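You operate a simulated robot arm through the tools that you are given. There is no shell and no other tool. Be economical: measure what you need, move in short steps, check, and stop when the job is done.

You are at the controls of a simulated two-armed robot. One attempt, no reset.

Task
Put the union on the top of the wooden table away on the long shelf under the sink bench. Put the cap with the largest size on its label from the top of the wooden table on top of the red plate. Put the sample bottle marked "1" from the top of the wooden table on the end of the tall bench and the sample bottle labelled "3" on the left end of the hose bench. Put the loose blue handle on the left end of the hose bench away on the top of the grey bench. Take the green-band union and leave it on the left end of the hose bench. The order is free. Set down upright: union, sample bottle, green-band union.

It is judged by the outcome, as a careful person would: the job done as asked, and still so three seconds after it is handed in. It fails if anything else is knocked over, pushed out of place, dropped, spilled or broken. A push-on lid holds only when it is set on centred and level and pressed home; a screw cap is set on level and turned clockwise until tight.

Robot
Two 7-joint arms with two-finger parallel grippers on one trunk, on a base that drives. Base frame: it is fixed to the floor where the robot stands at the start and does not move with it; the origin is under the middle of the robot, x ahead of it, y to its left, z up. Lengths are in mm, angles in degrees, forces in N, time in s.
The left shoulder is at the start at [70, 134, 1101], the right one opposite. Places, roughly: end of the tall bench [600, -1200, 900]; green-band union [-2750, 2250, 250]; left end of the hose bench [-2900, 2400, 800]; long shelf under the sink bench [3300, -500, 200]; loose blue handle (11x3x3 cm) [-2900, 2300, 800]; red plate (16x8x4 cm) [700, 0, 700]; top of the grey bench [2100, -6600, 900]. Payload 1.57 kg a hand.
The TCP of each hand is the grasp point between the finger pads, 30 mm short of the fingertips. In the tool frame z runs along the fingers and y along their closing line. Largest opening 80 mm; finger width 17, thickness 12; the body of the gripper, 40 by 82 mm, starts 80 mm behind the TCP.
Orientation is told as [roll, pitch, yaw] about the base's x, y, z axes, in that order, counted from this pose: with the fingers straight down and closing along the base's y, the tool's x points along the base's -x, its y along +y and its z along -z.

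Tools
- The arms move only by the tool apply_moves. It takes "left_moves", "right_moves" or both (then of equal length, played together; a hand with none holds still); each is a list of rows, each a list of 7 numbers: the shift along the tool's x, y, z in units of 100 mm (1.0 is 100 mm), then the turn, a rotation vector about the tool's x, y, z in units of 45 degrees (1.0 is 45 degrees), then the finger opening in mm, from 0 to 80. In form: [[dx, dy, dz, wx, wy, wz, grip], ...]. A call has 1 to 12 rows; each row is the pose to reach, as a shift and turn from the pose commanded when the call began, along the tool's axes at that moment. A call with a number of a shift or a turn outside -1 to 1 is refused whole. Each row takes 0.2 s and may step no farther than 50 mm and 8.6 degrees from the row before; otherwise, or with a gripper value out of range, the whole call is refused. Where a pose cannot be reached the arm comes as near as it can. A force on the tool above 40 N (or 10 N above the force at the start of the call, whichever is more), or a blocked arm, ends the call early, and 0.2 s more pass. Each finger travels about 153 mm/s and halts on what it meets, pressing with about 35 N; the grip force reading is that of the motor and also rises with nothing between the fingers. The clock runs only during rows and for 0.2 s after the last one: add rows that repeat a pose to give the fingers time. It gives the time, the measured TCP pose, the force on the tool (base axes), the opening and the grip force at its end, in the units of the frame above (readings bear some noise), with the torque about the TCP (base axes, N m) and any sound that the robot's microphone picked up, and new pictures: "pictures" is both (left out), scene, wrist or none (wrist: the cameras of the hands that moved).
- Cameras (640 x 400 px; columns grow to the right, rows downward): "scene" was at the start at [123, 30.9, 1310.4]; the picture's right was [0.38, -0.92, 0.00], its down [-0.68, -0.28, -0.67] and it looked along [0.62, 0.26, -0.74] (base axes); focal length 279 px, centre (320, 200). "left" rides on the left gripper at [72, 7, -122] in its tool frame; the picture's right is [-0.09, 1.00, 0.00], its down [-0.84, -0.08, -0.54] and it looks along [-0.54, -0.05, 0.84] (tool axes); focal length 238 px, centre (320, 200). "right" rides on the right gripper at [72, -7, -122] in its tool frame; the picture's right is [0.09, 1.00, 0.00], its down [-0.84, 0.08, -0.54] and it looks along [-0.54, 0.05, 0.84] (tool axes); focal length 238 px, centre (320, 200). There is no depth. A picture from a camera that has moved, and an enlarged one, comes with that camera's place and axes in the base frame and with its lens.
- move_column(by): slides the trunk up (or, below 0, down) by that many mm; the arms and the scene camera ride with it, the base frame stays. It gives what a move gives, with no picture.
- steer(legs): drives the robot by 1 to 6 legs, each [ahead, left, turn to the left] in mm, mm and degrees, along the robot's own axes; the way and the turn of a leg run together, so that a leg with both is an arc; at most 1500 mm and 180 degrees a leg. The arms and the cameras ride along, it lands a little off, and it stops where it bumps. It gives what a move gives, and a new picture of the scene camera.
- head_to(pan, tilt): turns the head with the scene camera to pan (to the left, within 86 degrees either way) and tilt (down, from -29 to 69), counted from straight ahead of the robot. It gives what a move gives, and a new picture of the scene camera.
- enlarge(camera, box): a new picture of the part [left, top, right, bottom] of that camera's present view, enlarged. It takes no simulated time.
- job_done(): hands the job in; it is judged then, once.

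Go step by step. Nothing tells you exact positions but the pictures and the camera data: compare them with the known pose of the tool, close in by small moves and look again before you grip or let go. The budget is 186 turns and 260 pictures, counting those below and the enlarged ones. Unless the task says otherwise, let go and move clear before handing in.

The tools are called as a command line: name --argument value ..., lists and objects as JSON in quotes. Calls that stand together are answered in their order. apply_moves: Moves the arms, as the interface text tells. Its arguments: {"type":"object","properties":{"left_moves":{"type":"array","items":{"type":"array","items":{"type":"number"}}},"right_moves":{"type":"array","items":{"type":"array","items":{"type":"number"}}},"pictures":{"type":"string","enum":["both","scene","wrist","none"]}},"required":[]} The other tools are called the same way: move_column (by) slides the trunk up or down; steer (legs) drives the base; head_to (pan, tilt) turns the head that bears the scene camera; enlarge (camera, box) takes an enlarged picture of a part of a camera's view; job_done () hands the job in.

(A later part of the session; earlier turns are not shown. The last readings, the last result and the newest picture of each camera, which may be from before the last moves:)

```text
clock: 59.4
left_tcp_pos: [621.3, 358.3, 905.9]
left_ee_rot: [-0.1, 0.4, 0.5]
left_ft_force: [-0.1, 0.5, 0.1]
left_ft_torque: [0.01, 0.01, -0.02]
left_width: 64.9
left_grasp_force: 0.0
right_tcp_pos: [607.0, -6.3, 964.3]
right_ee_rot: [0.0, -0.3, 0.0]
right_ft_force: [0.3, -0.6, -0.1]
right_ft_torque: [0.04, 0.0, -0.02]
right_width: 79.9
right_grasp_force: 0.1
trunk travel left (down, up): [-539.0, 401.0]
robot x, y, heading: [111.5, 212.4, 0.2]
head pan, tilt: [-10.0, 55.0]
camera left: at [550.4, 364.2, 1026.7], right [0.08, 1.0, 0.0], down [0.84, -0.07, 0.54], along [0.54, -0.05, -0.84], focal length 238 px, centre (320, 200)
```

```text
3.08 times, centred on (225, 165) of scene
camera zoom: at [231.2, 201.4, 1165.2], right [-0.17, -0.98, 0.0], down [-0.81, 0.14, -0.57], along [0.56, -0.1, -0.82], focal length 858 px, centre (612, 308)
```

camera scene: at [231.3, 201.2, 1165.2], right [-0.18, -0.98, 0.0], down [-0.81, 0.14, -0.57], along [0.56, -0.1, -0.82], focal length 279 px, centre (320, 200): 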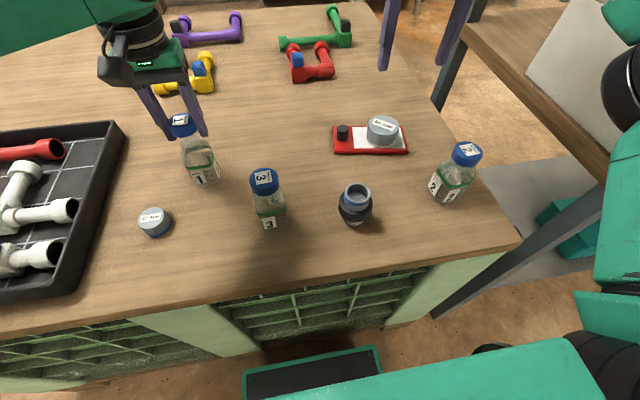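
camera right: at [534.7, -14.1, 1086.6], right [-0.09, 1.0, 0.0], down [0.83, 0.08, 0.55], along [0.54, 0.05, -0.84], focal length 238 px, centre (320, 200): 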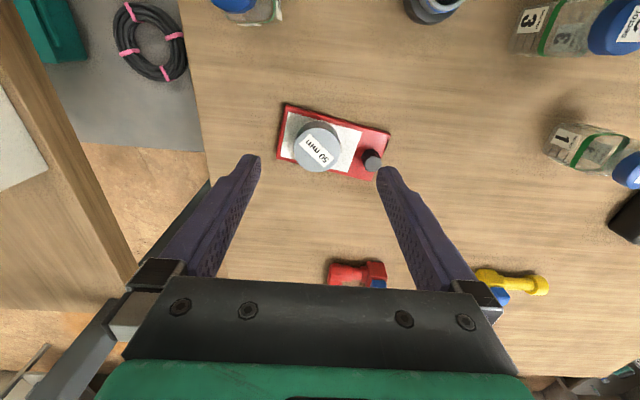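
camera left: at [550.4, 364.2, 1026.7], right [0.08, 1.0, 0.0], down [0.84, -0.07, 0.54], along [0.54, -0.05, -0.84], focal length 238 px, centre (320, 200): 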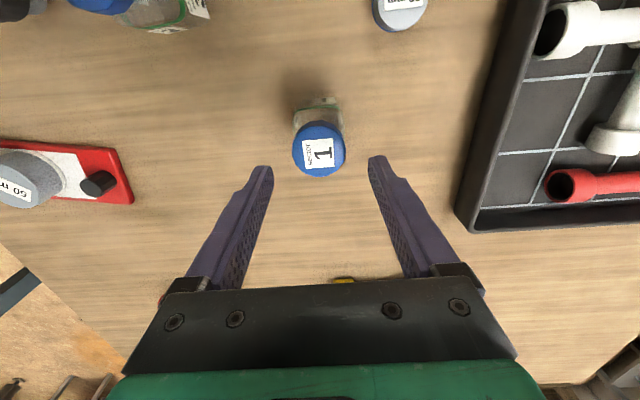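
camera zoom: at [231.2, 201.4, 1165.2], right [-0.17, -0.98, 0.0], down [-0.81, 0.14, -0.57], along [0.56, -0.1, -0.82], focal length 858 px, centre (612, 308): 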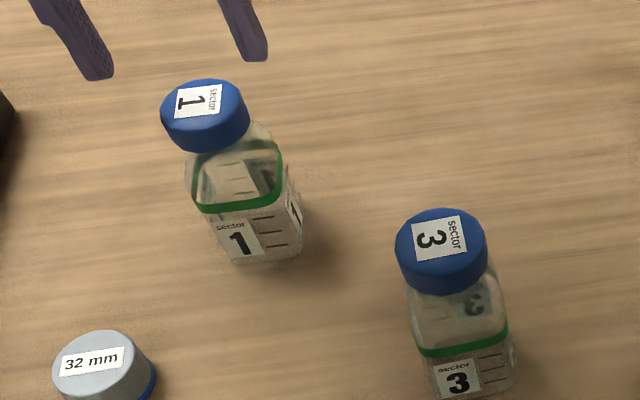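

Lid looks level and centred at [617, 357]. Close the fingers and press down on its middle.

apply_moves --left_moves '[[0.043, -0.013, 0, 0, -0.009, 0, 30], [0.043, -0.013, 0, 0, -0.009, 0, 0], [0.043, -0.013, 0.1, 0, -0.009, 0, 0], [0.043, -0.013, 0.2, 0, -0.009, 0, 0], [0.043, -0.013, 0.2, 0, -0.009, 0, 0]]' --pictures "wrist"

apply_moves --left_moves '[[0, 0, 0.04, 0, 0, 0, 0], [0, 0, 0.08, 0, 0, 0, 0], [0, 0, 0.12, 0, 0, 0, 0], [0, 0, 0.16, 0, 0, 0, 0], [0, 0, 0.2, 0, 0, 0, 0]]' --pictures "none"

```text
clock: 60.6
left_tcp_pos: [615.0, 354.0, 885.5]
left_ee_rot: [-0.1, -0.1, 0.4]
left_ft_force: [-0.7, 0.3, -0.2]
left_ft_torque: [0.0, 0.01, 0.02]
left_width: 0.2
left_grasp_force: 21.3
right_tcp_pos: [609.3, -6.5, 964.5]
right_ee_rot: [-0.1, -0.3, -0.2]
right_ft_force: [0.3, -0.6, 0.2]
right_ft_torque: [0.0, 0.02, -0.01]
right_width: 79.8
right_grasp_force: 0.0
trunk travel left (down, up): [-539.0, 401.0]
robot x, y, heading: [113.6, 212.3, -0.4]
head pan, tilt: [-10.0, 55.0]
camera left: at [545.0, 362.8, 1006.3], right [0.08, 1.0, 0.0], down [0.84, -0.07, 0.54], along [0.54, -0.05, -0.84], focal length 238 px, centre (320, 200)
```

left: 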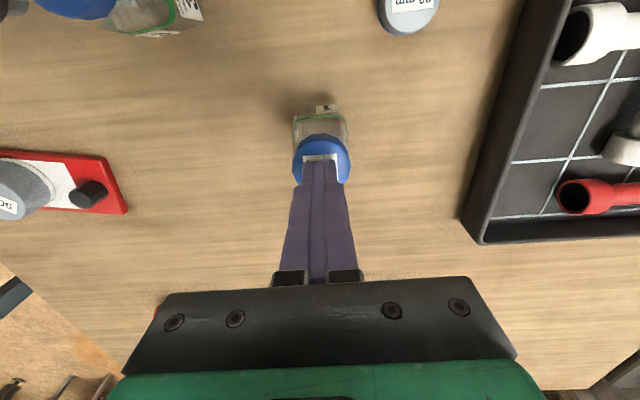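

```text
clock: 61.3
left_tcp_pos: [617.6, 356.4, 883.3]
left_ee_rot: [-0.3, -1.3, 0.6]
left_ft_force: [-3.6, 1.9, 21.2]
left_ft_torque: [0.1, 0.25, 0.0]
left_width: 0.1
left_grasp_force: 20.7
right_tcp_pos: [607.3, -5.3, 966.3]
right_ee_rot: [0.1, -0.4, -0.1]
right_ft_force: [-0.7, 0.5, -0.2]
right_ft_torque: [0.02, 0.04, -0.01]
right_width: 80.1
right_grasp_force: 0.1
trunk travel left (down, up): [-539.0, 401.0]
robot x, y, heading: [112.2, 218.6, -0.2]
head pan, tilt: [-10.0, 55.0]
heard: snap
stopped in row 3 (left hand): the force on the tool passed its limit (the readings are from after the stop); the commanded pose is now the measured one
```

Snap heard: the lid is home. Raise and inspect.

apply_moves --left_moves '[[0, 0, -0.2, 0, 0.03, 0, 0], [0, 0, -0.4, 0, 0.03, 0, 80], [0, 0, -0.4, 0, 0.03, 0, 80], [0, 0, -0.4, 0, 0.03, 0, 80]]' --pictures "wrist"

enlarge --camera "scene" --box '[160, 100, 290, 230]'

enlarge --camera "left" --box '[270, 80, 370, 180]'

```text
clock: 62.3
left_tcp_pos: [616.4, 356.6, 919.8]
left_ee_rot: [-0.4, 0.6, 0.7]
left_ft_force: [-1.1, 0.2, -0.5]
left_ft_torque: [0.04, -0.02, -0.02]
left_width: 80.0
left_grasp_force: 0.0
right_tcp_pos: [608.0, -6.0, 964.2]
right_ee_rot: [0.0, -0.3, -0.1]
right_ft_force: [0.1, -0.3, -0.2]
right_ft_torque: [-0.03, 0.01, 0.02]
right_width: 79.7
right_grasp_force: 0.0
trunk travel left (down, up): [-539.0, 401.0]
robot x, y, heading: [114.7, 213.4, 0.1]
head pan, tilt: [-10.0, 55.0]
camera left: at [547.8, 363.2, 1041.9], right [0.08, 1.0, -0.01], down [0.84, -0.07, 0.54], along [0.53, -0.05, -0.84], focal length 238 px, centre (320, 200)
```

left: 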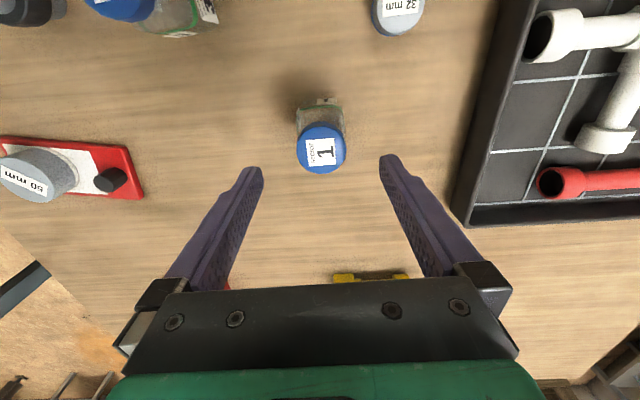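

```text
3.08 times, centred on (225, 165) of scene
camera zoom: at [231.3, 201.5, 1165.2], right [-0.17, -0.98, 0.0], down [-0.81, 0.14, -0.57], along [0.56, -0.1, -0.82], focal length 858 px, centre (612, 308)
```

zoom: 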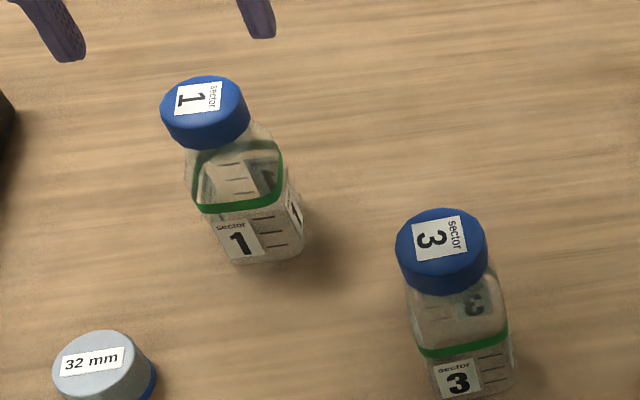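

```text
4.00 times, centred on (320, 130) of left
camera zoom: at [547.8, 363.2, 1041.9], right [0.08, 1.0, -0.01], down [0.84, -0.07, 0.54], along [0.53, -0.05, -0.84], focal length 953 px, centre (320, 480)
```

zoom: 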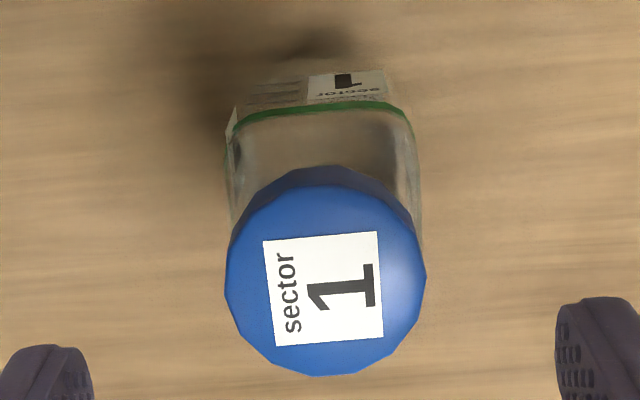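

The lid is on, level and centred. Now grip bottle 1 by its body: descend around it to TCP z≈790.

apply_moves --left_moves '[[-0.012, 0.007, 0.3, -0.009, -0.013, 0.016, 80], [-0.012, 0.007, 0.6, -0.009, -0.013, 0.016, 80], [-0.012, 0.007, 0.85, -0.009, -0.013, 0.016, 80], [-0.012, 0.007, 0.85, -0.009, -0.013, 0.016, 80]]' --pictures "wrist"

```text
clock: 63.3
left_tcp_pos: [618.4, 356.3, 834.7]
left_ee_rot: [0.1, -0.1, 0.0]
left_ft_force: [-1.1, -0.6, -0.2]
left_ft_torque: [-0.01, -0.04, -0.01]
left_width: 80.1
left_grasp_force: 0.0
right_tcp_pos: [608.6, -5.7, 965.8]
right_ee_rot: [-0.1, -0.3, -0.1]
right_ft_force: [-1.2, 0.1, -0.3]
right_ft_torque: [-0.03, 0.03, 0.0]
right_width: 79.7
right_grasp_force: 0.1
trunk travel left (down, up): [-539.0, 401.0]
robot x, y, heading: [108.5, 213.8, -0.1]
head pan, tilt: [-10.0, 55.0]
camera left: at [547.3, 363.3, 955.7], right [0.09, 1.0, 0.0], down [0.84, -0.08, 0.54], along [0.54, -0.05, -0.84], focal length 238 px, centre (320, 200)
```

left: 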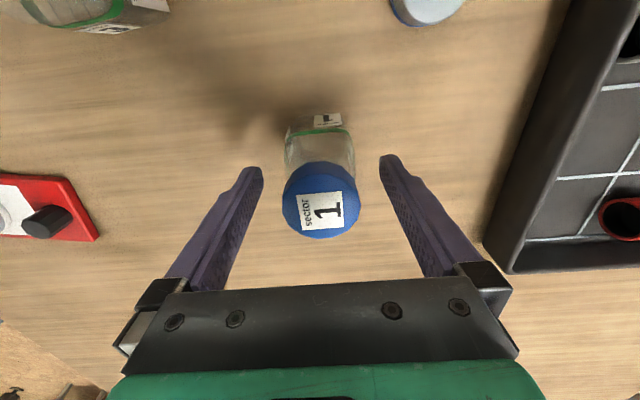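

apply_moves --left_moves '[[0, 0, 0.25, 0, 0, 0, 80], [0, 0, 0.42, 0, 0, 0, 80], [0, 0, 0.42, 0, 0, 0, 60], [0, 0, 0.42, 0, 0, 0, 38], [0, 0, 0.42, 0, 0, 0, 38], [0, 0, 0.42, 0, 0, 0, 38]]' --pictures "wrist"

```text
clock: 64.7
left_tcp_pos: [618.6, 356.4, 793.0]
left_ee_rot: [0.1, -0.1, -0.1]
left_ft_force: [0.2, 0.1, -0.9]
left_ft_torque: [0.01, -0.02, 0.01]
left_width: 47.4
left_grasp_force: 35.3
right_tcp_pos: [606.4, -5.2, 964.0]
right_ee_rot: [0.0, -0.3, -0.1]
right_ft_force: [0.9, 0.1, -0.3]
right_ft_torque: [0.04, -0.01, -0.01]
right_width: 79.8
right_grasp_force: 0.1
trunk travel left (down, up): [-539.0, 401.0]
robot x, y, heading: [108.3, 213.2, 0.2]
head pan, tilt: [-10.0, 55.0]
camera left: at [547.5, 363.5, 914.7], right [0.09, 1.0, 0.0], down [0.84, -0.08, 0.54], along [0.54, -0.05, -0.84], focal length 238 px, centre (320, 200)
```

left: 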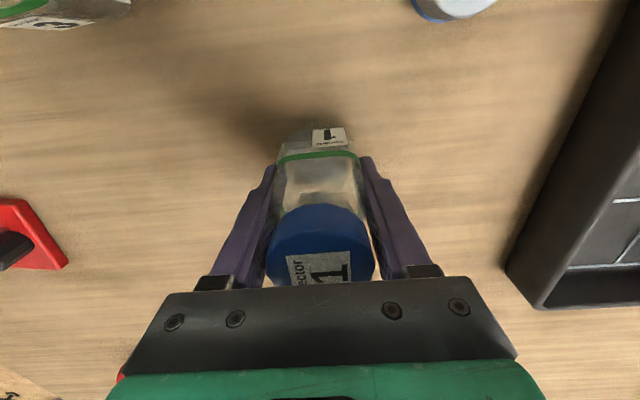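

Bottle 1 is held by the body. Lift and retract.

apply_moves --left_moves '[[0, 0, -0.3, 0, 0, 0, 38], [0, 0, -0.6, 0, 0, 0, 38], [0.3, 0, -0.9, 0, 0, 0, 38], [0.6, 0, -1, 0, 0, 0, 38]]' --pictures "none"

apply_moves --left_moves '[[0.3, 0, -0.4, 0, 0, 0, 38], [0.3, 0, -0.8, 0, 0, 0, 38]]' --pictures "scene"

```text
clock: 65.7
left_tcp_pos: [556.3, 356.8, 893.9]
left_ee_rot: [0.2, -0.1, -0.2]
left_ft_force: [-0.6, -0.5, -0.7]
left_ft_torque: [-0.03, -0.02, 0.01]
left_width: 47.2
left_grasp_force: 35.1
right_tcp_pos: [608.4, -5.0, 965.3]
right_ee_rot: [0.0, -0.3, -0.1]
right_ft_force: [0.1, -0.8, -0.3]
right_ft_torque: [0.04, 0.02, 0.0]
right_width: 79.7
right_grasp_force: 0.1
trunk travel left (down, up): [-539.0, 401.0]
robot x, y, heading: [110.4, 212.2, -0.3]
head pan, tilt: [-10.0, 55.0]
```

```text
clock: 66.3
left_tcp_pos: [527.8, 356.7, 974.1]
left_ee_rot: [0.2, 0.1, -0.2]
left_ft_force: [0.7, -0.2, -1.4]
left_ft_torque: [0.0, 0.01, 0.02]
left_width: 47.3
left_grasp_force: 35.1
right_tcp_pos: [609.0, -6.1, 964.0]
right_ee_rot: [0.0, -0.2, -0.1]
right_ft_force: [-0.6, 0.3, -0.1]
right_ft_torque: [0.02, 0.01, -0.01]
right_width: 80.0
right_grasp_force: 0.1
trunk travel left (down, up): [-539.0, 401.0]
robot x, y, heading: [108.5, 215.7, -0.1]
head pan, tilt: [-10.0, 55.0]
camera scene: at [232.2, 200.9, 1165.1], right [-0.17, -0.98, 0.0], down [-0.81, 0.14, -0.57], along [0.56, -0.1, -0.82], focal length 279 px, centre (320, 200)
```

scene: 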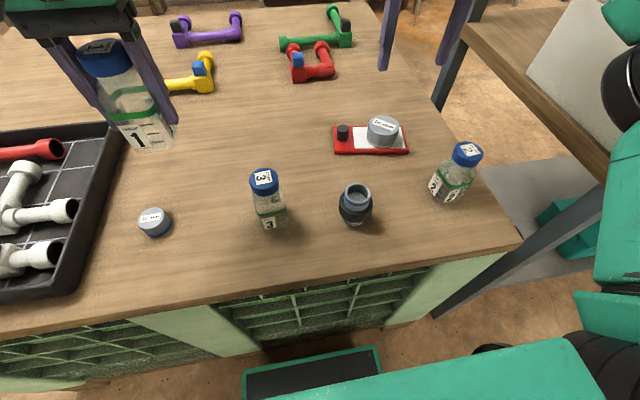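

Bottle 1 is intact in hand. Drive left 165 mm so the right arm can take bottle 3 (about [498, 235]).

steer --legs '[[0, 165, 0]]'

apply_moves --right_moves '[[0.35, 0.2, 0, 0, 0, 0, 80], [0.7, 0.5, 0, 0, 0, 0, 80], [1, 0.72, 0, 0, 0, 0, 80], [1, 0.72, 0, 0, 0, 0, 80]]' --pictures "wrist"

```text
clock: 67.7
left_tcp_pos: [528.8, 519.6, 973.7]
left_ee_rot: [0.2, -0.1, -0.2]
left_ft_force: [0.1, -0.2, -0.6]
left_ft_torque: [0.01, 0.03, 0.02]
left_width: 47.3
left_grasp_force: 35.3
right_tcp_pos: [609.2, 158.0, 964.9]
right_ee_rot: [0.0, -0.2, -0.3]
right_ft_force: [0.2, -0.5, -0.9]
right_ft_torque: [0.0, 0.01, 0.01]
right_width: 80.0
right_grasp_force: 0.0
trunk travel left (down, up): [-539.0, 401.0]
robot x, y, heading: [108.9, 379.3, -0.0]
head pan, tilt: [-10.0, 55.0]
camera scene: at [231.8, 365.9, 1165.2], right [-0.18, -0.98, 0.0], down [-0.81, 0.14, -0.57], along [0.56, -0.1, -0.82], focal length 279 px, centre (320, 200)
```

scene: 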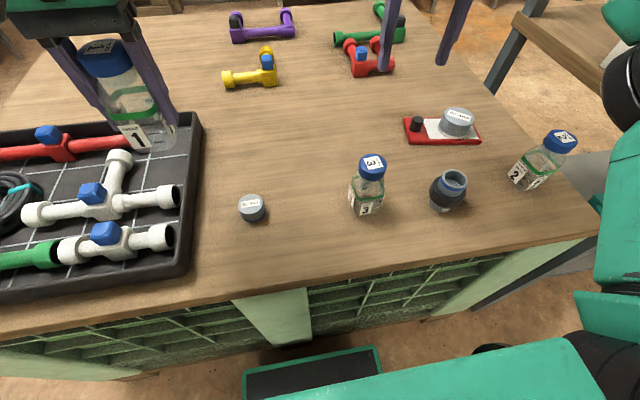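

```text
clock: 68.7
left_tcp_pos: [526.1, 519.8, 973.9]
left_ee_rot: [0.2, 0.0, -0.2]
left_ft_force: [-0.3, -0.7, -0.8]
left_ft_torque: [0.0, 0.02, 0.02]
left_width: 47.1
left_grasp_force: 35.3
right_tcp_pos: [508.5, 230.0, 964.6]
right_ee_rot: [0.0, -0.2, -0.3]
right_ft_force: [0.1, 0.4, 0.0]
right_ft_torque: [-0.02, 0.05, 0.01]
right_width: 79.9
right_grasp_force: 0.1
trunk travel left (down, up): [-539.0, 401.0]
robot x, y, heading: [111.9, 383.8, -0.1]
head pan, tilt: [-10.0, 55.0]
camera right: at [436.6, 222.1, 1085.9], right [-0.09, 1.0, 0.0], down [0.83, 0.07, 0.55], along [0.54, 0.05, -0.84], focal length 238 px, centre (320, 200)
```

right: 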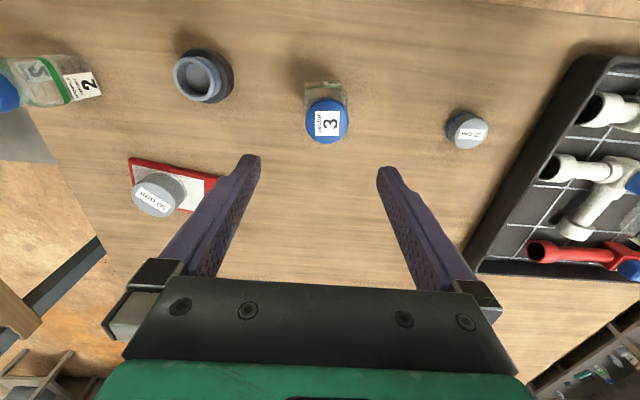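

apply_moves --right_moves '[[0.125, 0.04, 0.2, 0, 0, 0, 80], [0.125, 0.04, 0.6, 0, 0, 0, 80], [0.125, 0.04, 0.9, 0, 0, 0, 80], [0.125, 0.04, 0.9, 0, 0, 0, 80]]' --pictures "wrist"

```text
clock: 69.7
left_tcp_pos: [527.1, 520.0, 974.3]
left_ee_rot: [0.2, -0.1, -0.2]
left_ft_force: [0.5, -0.4, -0.6]
left_ft_torque: [-0.03, 0.01, -0.01]
left_width: 47.1
left_grasp_force: 34.8
right_tcp_pos: [497.3, 236.2, 874.6]
right_ee_rot: [0.0, -0.2, -0.2]
right_ft_force: [1.0, -1.5, -0.1]
right_ft_torque: [0.01, 0.02, 0.01]
right_width: 80.0
right_grasp_force: 0.1
trunk travel left (down, up): [-539.0, 401.0]
robot x, y, heading: [109.4, 380.8, -0.1]
head pan, tilt: [-10.0, 55.0]
camera right: at [424.4, 227.0, 995.5], right [-0.09, 1.0, 0.0], down [0.83, 0.07, 0.55], along [0.54, 0.05, -0.84], focal length 238 px, centre (320, 200)
```

right: 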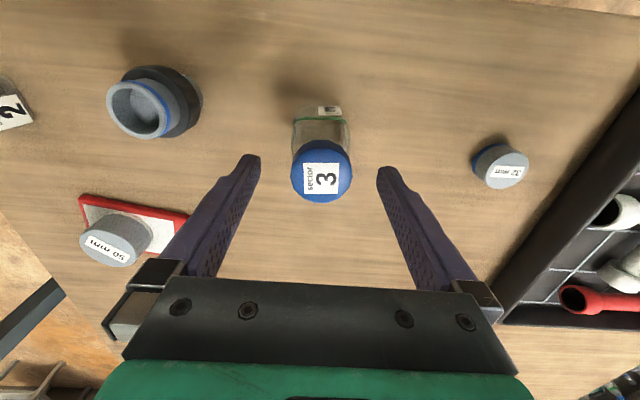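

apply_moves --right_moves '[[0.03, -0.015, 0.3, 0, 0, 0, 80], [0.03, -0.015, 0.6, 0, 0, 0, 80], [0.03, -0.015, 0.82, 0, 0, 0, 80], [0.03, -0.015, 0.82, 0, 0, 0, 60], [0.03, -0.015, 0.82, 0, 0, 0, 38], [0.03, -0.015, 0.82, 0, 0, 0, 38]]' --pictures "wrist"

```text
clock: 71.1
left_tcp_pos: [528.4, 520.1, 972.6]
left_ee_rot: [0.2, -0.1, -0.1]
left_ft_force: [-0.3, 0.2, -1.0]
left_ft_torque: [-0.02, -0.01, -0.01]
left_width: 46.9
left_grasp_force: 35.0
right_tcp_pos: [492.8, 233.8, 793.2]
right_ee_rot: [0.0, -0.3, -0.2]
right_ft_force: [0.0, -0.6, -0.8]
right_ft_torque: [-0.02, 0.0, 0.01]
right_width: 47.4
right_grasp_force: 34.9
trunk travel left (down, up): [-539.0, 401.0]
robot x, y, heading: [110.4, 380.7, -0.2]
head pan, tilt: [-10.0, 55.0]
camera right: at [420.6, 225.2, 914.0], right [-0.09, 1.0, 0.0], down [0.83, 0.07, 0.55], along [0.54, 0.05, -0.84], focal length 238 px, centre (320, 200)
```

right: 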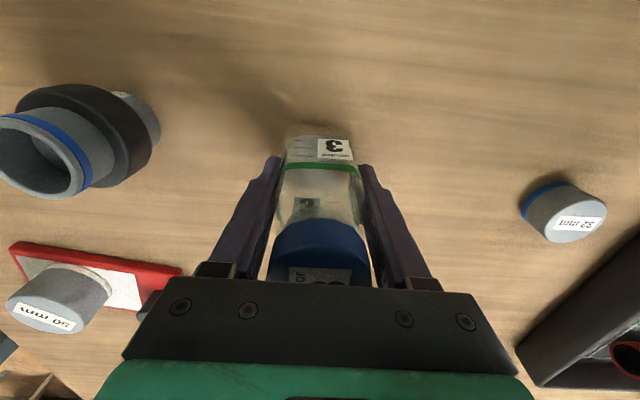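

Bottle 3 gripped by the body. Lift and retract both hands, then back away from the table.

apply_moves --right_moves '[[0, 0, -0.3, 0, 0, 0, 38], [0, 0, -0.6, 0, 0, 0, 38], [0.2, 0, -0.95, 0, 0, 0, 38]]' --pictures "none"

apply_moves --right_moves '[[0.2, 0, -0.4, 0, 0, 0, 38], [0.5, 0, -0.8, 0, 0, 0, 38], [0.8, 0, -0.9, 0, 0, 0, 38]]' --left_moves '[[0.3, 0, 0, 0, 0, 0, 38], [0.6, 0, 0, 0, 0, 0, 38], [0.9, 0, 0, 0, 0, 0, 38]]' --pictures "none"

move_column --by 136

steer --legs '[[-400, 0, 0]]'

head_to --pan -75 --tilt 25

```text
clock: 71.9
left_tcp_pos: [526.3, 520.3, 972.8]
left_ee_rot: [0.2, -0.2, -0.2]
left_ft_force: [0.2, 0.6, -0.4]
left_ft_torque: [-0.02, 0.01, 0.02]
left_width: 47.4
left_grasp_force: 35.1
right_tcp_pos: [472.5, 232.9, 887.4]
right_ee_rot: [0.0, -0.3, -0.2]
right_ft_force: [-0.3, -0.6, -0.4]
right_ft_torque: [0.03, 0.01, 0.04]
right_width: 47.6
right_grasp_force: 35.3
trunk travel left (down, up): [-539.0, 401.0]
robot x, y, heading: [105.9, 377.3, -0.1]
head pan, tilt: [-10.0, 55.0]
```

```text
clock: 72.7
left_tcp_pos: [436.6, 521.3, 973.6]
left_ee_rot: [0.2, -0.2, -0.3]
left_ft_force: [0.9, 0.7, -0.3]
left_ft_torque: [0.0, 0.0, -0.03]
left_width: 47.1
left_grasp_force: 34.8
right_tcp_pos: [391.4, 232.6, 977.5]
right_ee_rot: [0.1, -0.3, -0.2]
right_ft_force: [0.1, 1.2, -1.5]
right_ft_torque: [0.0, -0.02, -0.01]
right_width: 47.3
right_grasp_force: 35.3
trunk travel left (down, up): [-539.0, 401.0]
robot x, y, heading: [109.9, 378.6, -0.1]
head pan, tilt: [-10.0, 55.0]
```

```text
clock: 74.3
left_tcp_pos: [437.6, 521.0, 1109.1]
left_ee_rot: [0.3, -0.2, -0.1]
left_ft_force: [0.8, 1.0, -0.1]
left_ft_torque: [0.0, -0.03, 0.03]
left_width: 47.0
left_grasp_force: 34.7
right_tcp_pos: [392.8, 233.0, 1112.1]
right_ee_rot: [0.0, -0.3, -0.3]
right_ft_force: [0.9, -0.3, -2.0]
right_ft_torque: [-0.01, -0.01, -0.02]
right_width: 47.5
right_grasp_force: 35.5
trunk travel left (down, up): [-675.0, 265.0]
robot x, y, heading: [109.8, 377.7, -0.1]
head pan, tilt: [-10.0, 55.0]
```

```text
clock: 76.8
left_tcp_pos: [38.5, 521.2, 1108.7]
left_ee_rot: [0.1, -0.1, -0.4]
left_ft_force: [1.0, 0.7, -0.8]
left_ft_torque: [0.03, 0.01, -0.04]
left_width: 47.3
left_grasp_force: 35.3
right_tcp_pos: [-5.2, 235.1, 1112.2]
right_ee_rot: [0.0, -0.1, -0.3]
right_ft_force: [0.0, -0.3, -1.3]
right_ft_torque: [-0.02, 0.01, -0.03]
right_width: 47.0
right_grasp_force: 35.2
trunk travel left (down, up): [-675.0, 265.0]
robot x, y, heading: [-288.8, 381.0, -0.3]
head pan, tilt: [-10.0, 55.0]
camera scene: at [-166.7, 366.8, 1301.1], right [-0.18, -0.98, 0.0], down [-0.81, 0.15, -0.57], along [0.56, -0.1, -0.82], focal length 279 px, centre (320, 200)
```

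scene: 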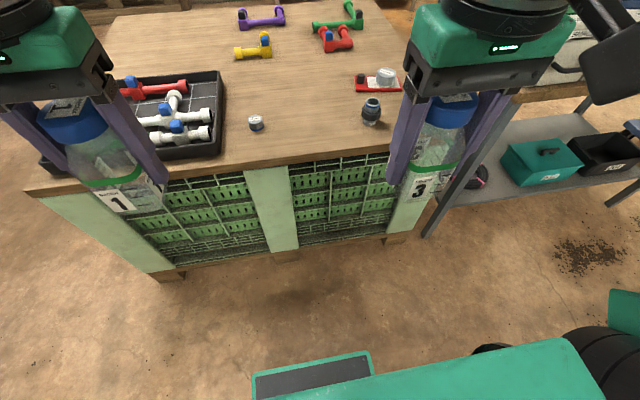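

```text
clock: 78.2
left_tcp_pos: [39.1, 522.5, 1110.4]
left_ee_rot: [0.2, -0.1, -0.3]
left_ft_force: [-0.1, 0.1, -0.9]
left_ft_torque: [0.03, 0.0, -0.01]
left_width: 47.2
left_grasp_force: 34.8
right_tcp_pos: [-6.4, 233.9, 1112.8]
right_ee_rot: [0.1, -0.3, -0.4]
right_ft_force: [0.0, 0.5, -0.6]
right_ft_torque: [0.0, 0.02, -0.02]
right_width: 47.2
right_grasp_force: 34.9
trunk travel left (down, up): [-675.0, 265.0]
robot x, y, heading: [-291.2, 375.5, -0.5]
head pan, tilt: [-75.0, 25.0]
camera scene: at [-215.0, 290.6, 1345.2], right [-0.97, -0.25, 0.0], down [-0.11, 0.41, -0.91], along [0.23, -0.88, -0.42], focal length 279 px, centre (320, 200)
```

scene: 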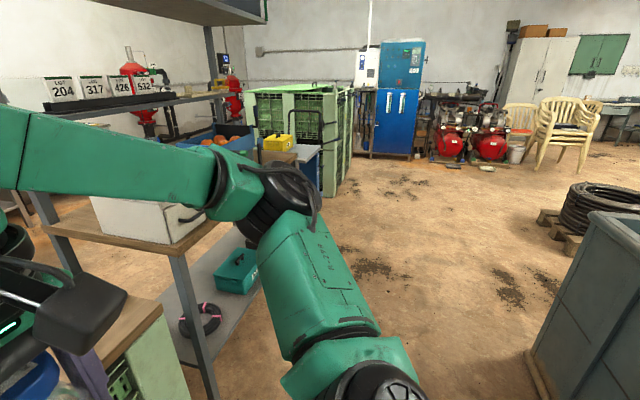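

Clear floor to the right. I drive right about 1740 mm to face the tall bench's far end.

steer --legs '[[0, -1450, 0], [0, -290, 0]]'

head_to --pan 10 --tilt 25

```text
clock: 87.0
left_tcp_pos: [24.2, -1228.5, 1109.7]
left_ee_rot: [0.1, -0.2, -0.9]
left_ft_force: [0.0, 0.3, -1.5]
left_ft_torque: [0.02, -0.02, 0.03]
left_width: 47.3
left_grasp_force: 35.2
right_tcp_pos: [-24.6, -1516.4, 1112.6]
right_ee_rot: [-0.1, -0.3, -0.9]
right_ft_force: [0.3, -0.1, -0.4]
right_ft_torque: [0.01, 0.0, -0.01]
right_width: 47.2
right_grasp_force: 35.3
trunk travel left (down, up): [-675.0, 265.0]
robot x, y, heading: [-301.2, -1369.5, -0.9]
head pan, tilt: [-75.0, 25.0]
camera scene: at [-231.7, -1456.4, 1345.3], right [-0.97, -0.24, 0.0], down [-0.1, 0.41, -0.91], along [0.22, -0.88, -0.42], focal length 279 px, centre (320, 200)
```

scene: 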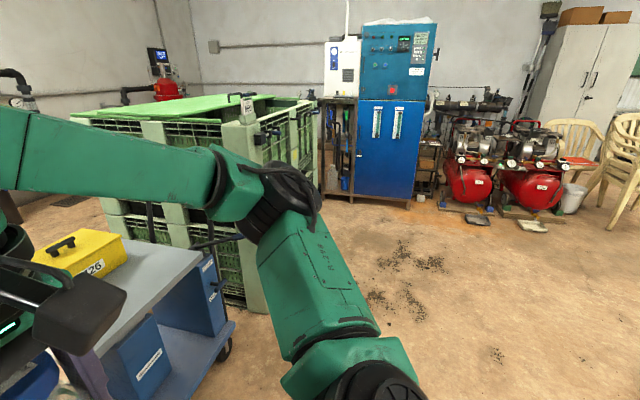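

```text
clock: 88.6
left_tcp_pos: [25.0, -1229.6, 1109.0]
left_ee_rot: [0.1, -0.2, -0.9]
left_ft_force: [0.3, -0.7, -0.3]
left_ft_torque: [0.01, 0.0, 0.0]
left_width: 47.0
left_grasp_force: 34.5
right_tcp_pos: [-23.9, -1516.6, 1111.8]
right_ee_rot: [-0.1, -0.3, -0.9]
right_ft_force: [0.4, -0.8, -0.8]
right_ft_torque: [-0.01, 0.01, 0.0]
right_width: 47.1
right_grasp_force: 35.2
trunk travel left (down, up): [-675.0, 265.0]
robot x, y, heading: [-304.2, -1367.1, -1.1]
head pan, tilt: [10.0, 25.0]
camera scene: at [-163.3, -1353.7, 1345.2], right [0.16, -0.99, 0.0], down [-0.42, -0.07, -0.91], along [0.89, 0.14, -0.42], focal length 279 px, centre (320, 200)
```

scene: 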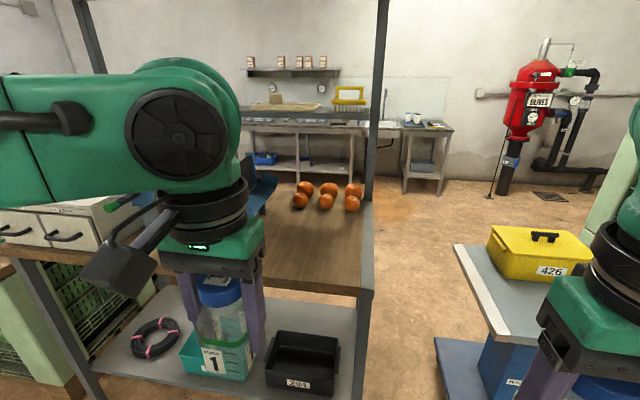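

The bench end (wood, with oranges behind) is ahead and left of me, free spot near [490, -1210]. I drive ahead 340 mm.

steer --legs '[[340, 0, 1]]'

head_to --pan 15 --tilt 55

```text
clock: 90.8
left_tcp_pos: [360.3, -1226.8, 1111.4]
left_ee_rot: [0.3, -0.1, -0.1]
left_ft_force: [0.4, -0.4, 0.2]
left_ft_torque: [0.01, 0.02, 0.02]
left_width: 47.1
left_grasp_force: 34.9
right_tcp_pos: [317.0, -1515.2, 1112.9]
right_ee_rot: [0.0, -0.2, 0.0]
right_ft_force: [-0.9, 0.6, -1.6]
right_ft_torque: [-0.02, 0.02, 0.01]
right_width: 47.5
right_grasp_force: 35.2
trunk travel left (down, up): [-675.0, 265.0]
robot x, y, heading: [35.4, -1367.1, 0.1]
head pan, tilt: [10.0, 25.0]
camera scene: at [174.3, -1353.8, 1345.4], right [0.17, -0.98, 0.0], down [-0.42, -0.07, -0.91], along [0.89, 0.16, -0.42], focal length 279 px, centre (320, 200)
```

scene: 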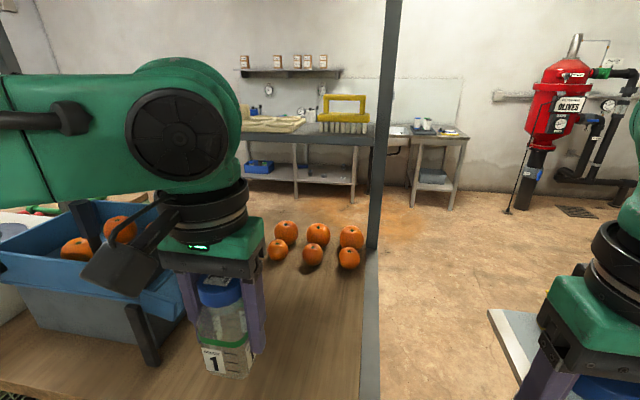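

```text
clock: 91.8
left_tcp_pos: [361.6, -1226.3, 1108.6]
left_ee_rot: [0.2, -0.2, 0.0]
left_ft_force: [0.2, -0.1, 0.0]
left_ft_torque: [-0.01, 0.0, -0.01]
left_width: 47.2
left_grasp_force: 35.3
right_tcp_pos: [317.1, -1514.0, 1112.6]
right_ee_rot: [0.0, -0.3, 0.0]
right_ft_force: [0.9, -0.5, -0.2]
right_ft_torque: [-0.01, -0.01, 0.02]
right_width: 47.4
right_grasp_force: 35.2
trunk travel left (down, up): [-675.0, 265.0]
robot x, y, heading: [35.6, -1369.9, 0.2]
head pan, tilt: [15.0, 55.0]
camera scene: at [153.9, -1351.1, 1301.3], right [0.26, -0.97, 0.0], down [-0.79, -0.21, -0.57], along [0.55, 0.15, -0.82], focal length 279 px, centre (320, 200)
```

scene: 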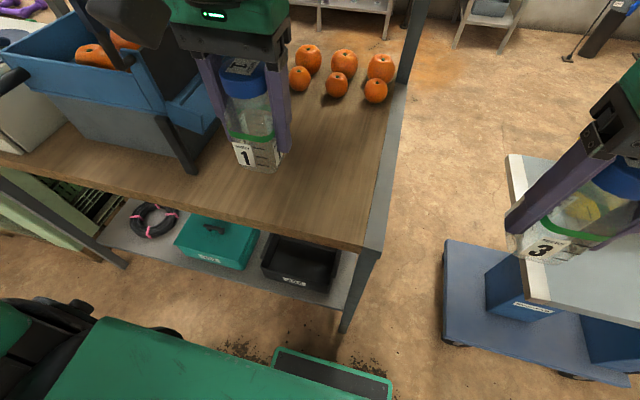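

Free spot is clear. Extend the left hand to [470, -1230] and lower.

apply_moves --left_moves '[[-0.35, 0, 0.2, 0, 0, 0, 38], [-0.7, 0, 0.5, 0, 0, 0, 38], [-1, -0.03, 0.85, 0, 0, 0, 38], [-1, -0.03, 0.95, 0, 0, 0, 38]]' --pictures "both"

```text
clock: 92.8
left_tcp_pos: [460.6, -1229.2, 1013.1]
left_ee_rot: [0.3, -0.2, 0.0]
left_ft_force: [0.3, 0.6, -0.4]
left_ft_torque: [0.0, -0.01, -0.03]
left_width: 47.1
left_grasp_force: 34.8
right_tcp_pos: [318.7, -1513.8, 1112.6]
right_ee_rot: [0.0, -0.3, 0.0]
right_ft_force: [0.1, -0.4, -1.2]
right_ft_torque: [-0.03, -0.03, 0.0]
right_width: 47.3
right_grasp_force: 34.6
trunk travel left (down, up): [-675.0, 265.0]
robot x, y, heading: [33.2, -1370.1, 0.2]
head pan, tilt: [15.0, 55.0]
camera scene: at [153.6, -1351.0, 1301.3], right [0.26, -0.97, 0.0], down [-0.79, -0.21, -0.57], along [0.55, 0.15, -0.82], focal length 279 px, centre (320, 200)
camera left: at [390.1, -1222.3, 1135.0], right [0.09, 1.0, 0.0], down [0.84, -0.08, 0.54], along [0.54, -0.05, -0.84], focal length 238 px, centre (320, 200)
```

scene: 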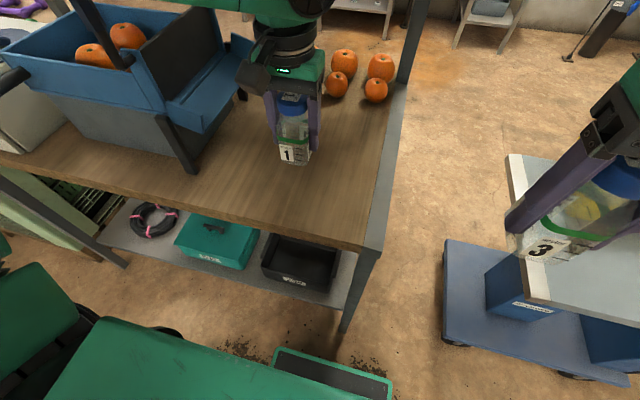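
left: 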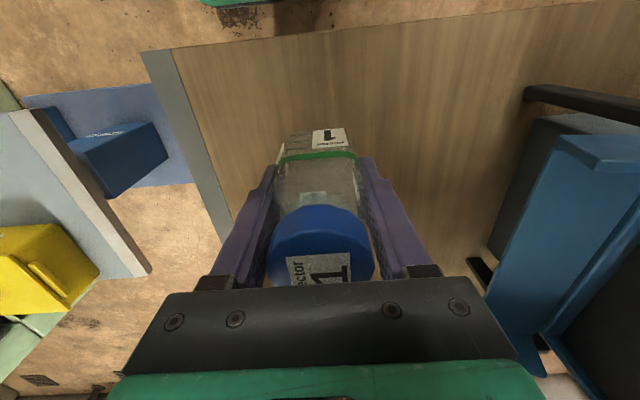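

apply_moves --left_moves '[[0, 0, 0.3, 0, 0, 0, 38], [0, 0, 0.5, 0, 0, 0, 38], [0, 0, 0.54, 0, 0, 0, 38], [0, 0, 0.58, 0, 0, 0, 38], [0, 0, 0.61, 0, 0, 0, 38], [0, 0, 0.64, 0, 0, 0, 38], [0, 0, 0.67, 0, 0, 0, 38], [0, 0, 0.7, 0, 0, 0, 38], [0, 0, 0.7, 0, 0, 0, 38]]' --pictures "none"

enlarge --camera "scene" --box '[220, 80, 400, 230]'

```text
clock: 94.8
left_tcp_pos: [461.4, -1228.4, 944.0]
left_ee_rot: [0.3, -0.1, 0.0]
left_ft_force: [-1.3, 0.4, -0.7]
left_ft_torque: [0.01, 0.0, 0.01]
left_width: 47.1
left_grasp_force: 35.4
right_tcp_pos: [317.7, -1514.0, 1113.1]
right_ee_rot: [0.0, -0.3, 0.0]
right_ft_force: [-0.8, -0.8, -0.2]
right_ft_torque: [0.01, 0.02, 0.01]
right_width: 47.4
right_grasp_force: 35.4
trunk travel left (down, up): [-675.0, 265.0]
robot x, y, heading: [33.5, -1371.6, 0.1]
head pan, tilt: [15.0, 55.0]
```

```text
2.67 times, centred on (310, 155) of scene
camera zoom: at [154.1, -1351.1, 1301.2], right [0.26, -0.97, 0.0], down [-0.79, -0.21, -0.57], along [0.55, 0.15, -0.82], focal length 744 px, centre (347, 320)
```

zoom: 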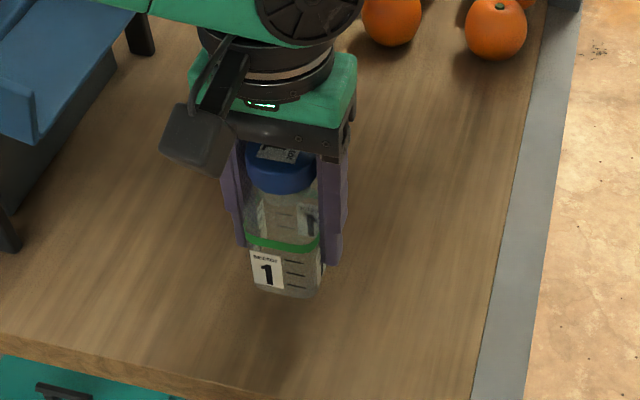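

Still above the surface. Continue down in small steps.

apply_moves --left_moves '[[0, 0, 0.04, 0, 0, 0, 38], [0, 0, 0.07, 0, 0, 0, 38], [0, 0, 0.1, 0, 0, 0, 38], [0, 0, 0.13, 0, 0, 0, 38], [0, 0, 0.16, 0, 0, 0, 38], [0, 0, 0.19, 0, 0, 0, 38], [0, 0, 0.22, 0, 0, 0, 38], [0, 0, 0.25, 0, 0, 0, 38], [0, 0, 0.28, 0, 0, 0, 38], [0, 0, 0.31, 0, 0, 0, 38], [0, 0, 0.33, 0, 0, 0, 38]]' --pictures "none"

enlarge --camera "scene" --box '[220, 80, 400, 230]'

```text
clock: 97.2
left_tcp_pos: [461.4, -1228.9, 913.4]
left_ee_rot: [0.2, -0.4, -0.1]
left_ft_force: [0.9, 2.3, 13.8]
left_ft_torque: [-0.06, 0.22, -0.03]
left_width: 47.1
left_grasp_force: 35.0
right_tcp_pos: [315.8, -1513.9, 1113.0]
right_ee_rot: [-0.1, -0.4, 0.0]
right_ft_force: [0.0, 0.4, -1.2]
right_ft_torque: [0.0, -0.02, -0.05]
right_width: 47.1
right_grasp_force: 34.7
trunk travel left (down, up): [-675.0, 265.0]
robot x, y, heading: [34.7, -1372.0, 0.4]
head pan, tilt: [15.0, 55.0]
```

```text
2.67 times, centred on (310, 155) of scene
camera zoom: at [152.3, -1351.2, 1301.7], right [0.26, -0.97, 0.0], down [-0.79, -0.21, -0.57], along [0.55, 0.15, -0.82], focal length 744 px, centre (347, 320)
```

zoom: 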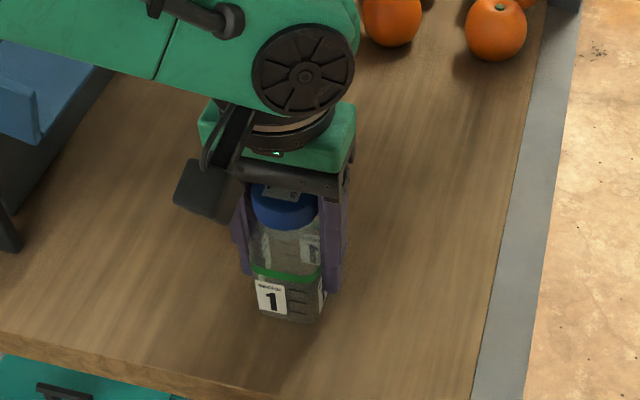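

Bottle 1 touches the bench. Ease, release, rise straight up.

apply_moves --left_moves '[[0, 0, -0.02, 0, 0, 0, 38], [0, 0, -0.02, 0, 0, 0, 50], [0, 0, -0.02, 0, 0, 0, 74], [0, 0, -0.02, 0, 0, 0, 74], [0, 0, -0.35, 0, 0, 0, 74], [0, 0, -0.75, 0, 0, 0, 74], [0, 0, -1, 0, 0, 0, 74]]' --pictures "none"

apply_moves --left_moves '[[0, 0, -0.4, 0, 0, 0, 74], [0.3, 0, -0.7, 0, 0, 0, 74], [0.7, 0, -0.8, 0, 0, 0, 74], [1, 0, -0.8, 0, 0, 0, 74]]' --pictures "scene"

enlarge --camera "scene" --box '[220, 60, 400, 230]'

```text
clock: 98.8
left_tcp_pos: [462.1, -1227.8, 1012.2]
left_ee_rot: [0.1, -0.1, 0.0]
left_ft_force: [0.3, 0.3, -0.4]
left_ft_torque: [-0.01, -0.02, -0.03]
left_width: 74.1
left_grasp_force: 0.1
right_tcp_pos: [318.2, -1514.1, 1112.4]
right_ee_rot: [0.0, -0.4, 0.0]
right_ft_force: [-0.3, -0.7, -0.2]
right_ft_torque: [0.01, -0.03, -0.03]
right_width: 47.2
right_grasp_force: 34.0
trunk travel left (down, up): [-675.0, 265.0]
robot x, y, heading: [33.9, -1370.0, 0.1]
head pan, tilt: [15.0, 55.0]
```

```text
clock: 99.8
left_tcp_pos: [358.6, -1228.6, 1092.1]
left_ee_rot: [0.2, -0.1, 0.0]
left_ft_force: [0.1, -0.1, 0.5]
left_ft_torque: [-0.01, -0.03, 0.06]
left_width: 73.9
left_grasp_force: 0.0
right_tcp_pos: [315.9, -1514.3, 1112.6]
right_ee_rot: [0.0, -0.3, 0.0]
right_ft_force: [0.1, -0.4, -1.9]
right_ft_torque: [-0.01, -0.02, 0.03]
right_width: 47.1
right_grasp_force: 35.4
trunk travel left (down, up): [-675.0, 265.0]
robot x, y, heading: [33.0, -1370.7, 0.1]
head pan, tilt: [15.0, 55.0]
camera scene: at [153.0, -1351.0, 1301.3], right [0.26, -0.97, 0.0], down [-0.79, -0.21, -0.57], along [0.55, 0.15, -0.82], focal length 279 px, centre (320, 200)
```

scene: 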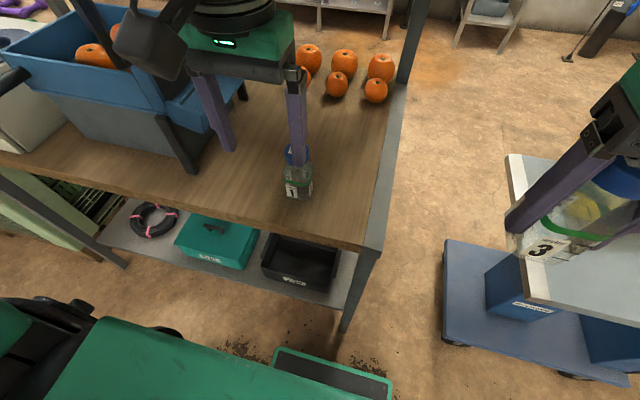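

```text
2.35 times, centred on (310, 145) of scene
camera zoom: at [153.0, -1351.0, 1301.3], right [0.26, -0.97, 0.0], down [-0.79, -0.21, -0.57], along [0.55, 0.15, -0.82], focal length 656 px, centre (344, 329)
```

zoom: 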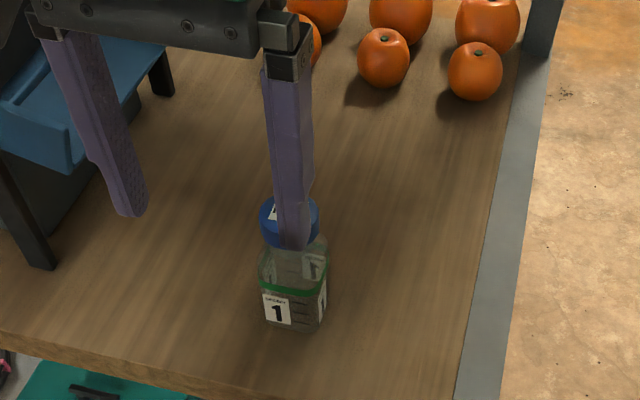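

Bottle 1 stands properly on the tall bench. Now back off, return along the clear corridor and turn to face the hose bench area.

steer --legs '[[-340, 0, 0], [0, 1450, 0], [0, 250, 0], [0, 0, 140]]'

head_to --pan 0 --tilt 20

```text
clock: 116.1
left_tcp_pos: [-647.0, 434.4, 1091.4]
left_ee_rot: [0.3, -0.1, 140.3]
left_ft_force: [-0.9, -0.4, 1.0]
left_ft_torque: [0.0, 0.0, -0.01]
left_width: 74.1
left_grasp_force: 0.1
right_tcp_pos: [-430.9, 626.6, 1113.5]
right_ee_rot: [0.0, -0.3, 140.3]
right_ft_force: [-0.3, -0.1, -0.5]
right_ft_torque: [-0.01, -0.01, -0.01]
right_width: 47.4
right_grasp_force: 35.2
trunk travel left (down, up): [-675.0, 265.0]
robot x, y, heading: [-306.5, 335.6, 140.6]
head pan, tilt: [15.0, 55.0]
camera scene: at [-409.3, 397.5, 1301.2], right [0.42, 0.91, 0.0], down [0.74, -0.34, -0.57], along [-0.52, 0.24, -0.82], focal length 279 px, centre (320, 200)
```

scene: 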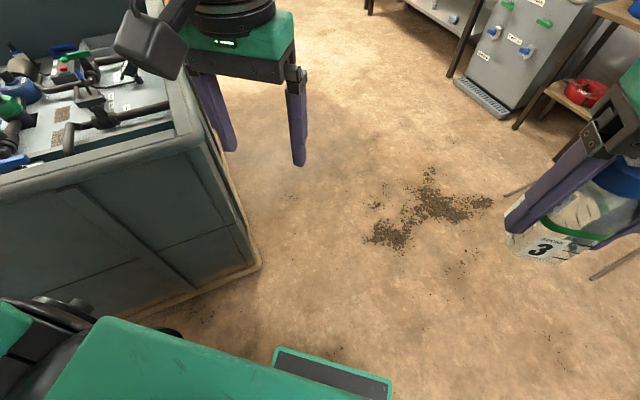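

```text
clock: 117.1
left_tcp_pos: [-646.1, 434.1, 1092.0]
left_ee_rot: [0.2, -0.1, 140.4]
left_ft_force: [0.1, 0.3, 0.1]
left_ft_torque: [-0.01, 0.0, 0.0]
left_width: 74.0
left_grasp_force: 0.1
right_tcp_pos: [-430.8, 626.3, 1112.4]
right_ee_rot: [0.0, -0.3, 140.3]
right_ft_force: [0.0, -0.4, -0.1]
right_ft_torque: [0.01, 0.04, -0.03]
right_width: 47.3
right_grasp_force: 34.5
trunk travel left (down, up): [-675.0, 265.0]
robot x, y, heading: [-302.6, 334.0, 140.2]
head pan, tilt: [0.0, 20.0]
camera scene: at [-415.5, 426.8, 1353.2], right [0.64, 0.77, 0.0], down [0.26, -0.22, -0.94], along [-0.72, 0.6, -0.34], focal length 279 px, centre (320, 200)
```

scene: 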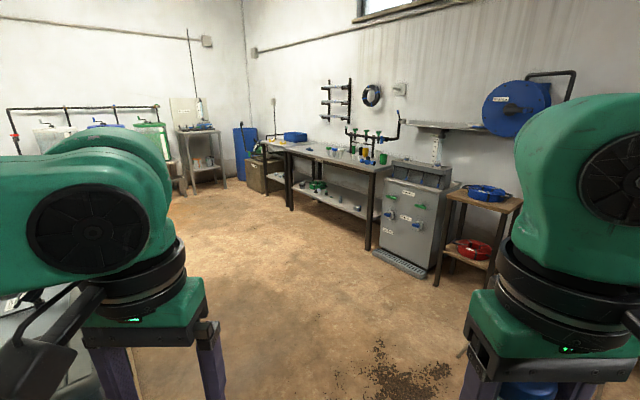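

The hose bench is straight ahead at about 3 m, its left end at px (290–320,150), the union on the shelf beneath. Zoom in.

enlarge --camera "scene" --box '[240, 120, 400, 230]'

```text
3.64 times, centred on (320, 175) of scene
camera zoom: at [-415.5, 426.8, 1353.2], right [0.64, 0.77, 0.0], down [0.26, -0.22, -0.94], along [-0.72, 0.6, -0.34], focal length 1014 px, centre (320, 291)
```

zoom: 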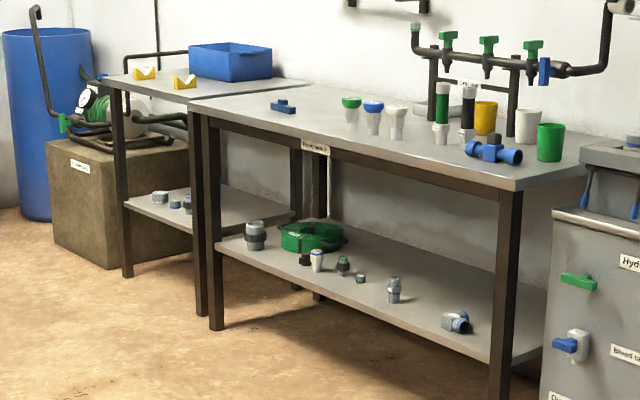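

The bench runs along x with its front at y≈2240 (x −3257…−1853); handle near [−2970, 2400], shelf at z≈325. I drive there: turn to face +y, go ahead, then sideways left.

steer --legs '[[0, 0, -50.3], [1000, 0, 0], [0, 1400, 0]]'

head_to --pan 55 --tilt 25

```text
clock: 131.1
left_tcp_pos: [-1853.0, 1653.3, 1092.2]
left_ee_rot: [0.1, -0.1, 90.2]
left_ft_force: [-0.5, 0.2, -0.4]
left_ft_torque: [0.0, 0.01, 0.02]
left_width: 73.8
left_grasp_force: 0.1
right_tcp_pos: [-1568.3, 1611.1, 1112.1]
right_ee_rot: [-0.1, -0.3, 90.2]
right_ft_force: [1.2, 0.6, -1.0]
right_ft_torque: [-0.02, -0.02, -0.01]
right_width: 47.2
right_grasp_force: 35.6
trunk travel left (down, up): [-675.0, 265.0]
robot x, y, heading: [-1708.7, 1322.2, 90.5]
head pan, tilt: [0.0, 20.0]
camera scene: at [-1711.9, 1471.1, 1353.3], right [1.0, 0.01, 0.0], down [0.0, -0.34, -0.94], along [-0.01, 0.94, -0.34], focal length 279 px, centre (320, 200)
```

scene: 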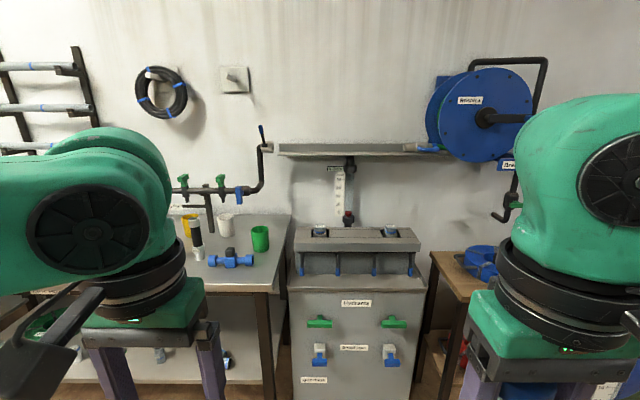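

```text
clock: 132.3
left_tcp_pos: [-1854.1, 1653.4, 1092.8]
left_ee_rot: [0.3, 0.0, 90.3]
left_ft_force: [-0.4, -0.8, 0.5]
left_ft_torque: [-0.04, -0.03, -0.02]
left_width: 74.0
left_grasp_force: 0.1
right_tcp_pos: [-1569.7, 1612.4, 1113.7]
right_ee_rot: [0.0, -0.3, 90.3]
right_ft_force: [-0.3, 0.5, -0.8]
right_ft_torque: [-0.02, 0.0, -0.01]
right_width: 47.4
right_grasp_force: 34.9
trunk travel left (down, up): [-675.0, 265.0]
robot x, y, heading: [-1709.6, 1330.0, 90.4]
head pan, tilt: [55.0, 25.0]
camera scene: at [-1787.4, 1430.4, 1345.3], right [0.57, 0.82, 0.0], down [0.35, -0.24, -0.91], along [-0.75, 0.52, -0.42], focal length 279 px, centre (320, 200)
```

scene: 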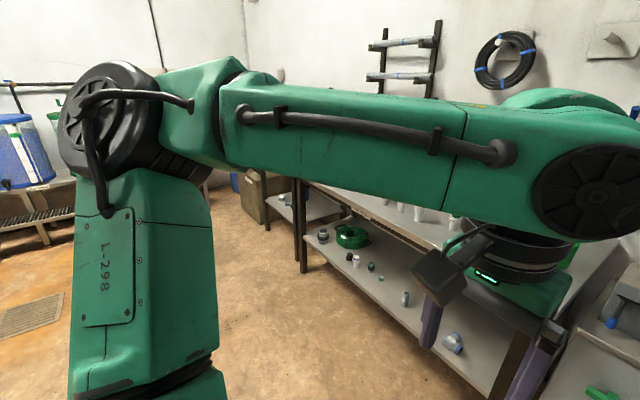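

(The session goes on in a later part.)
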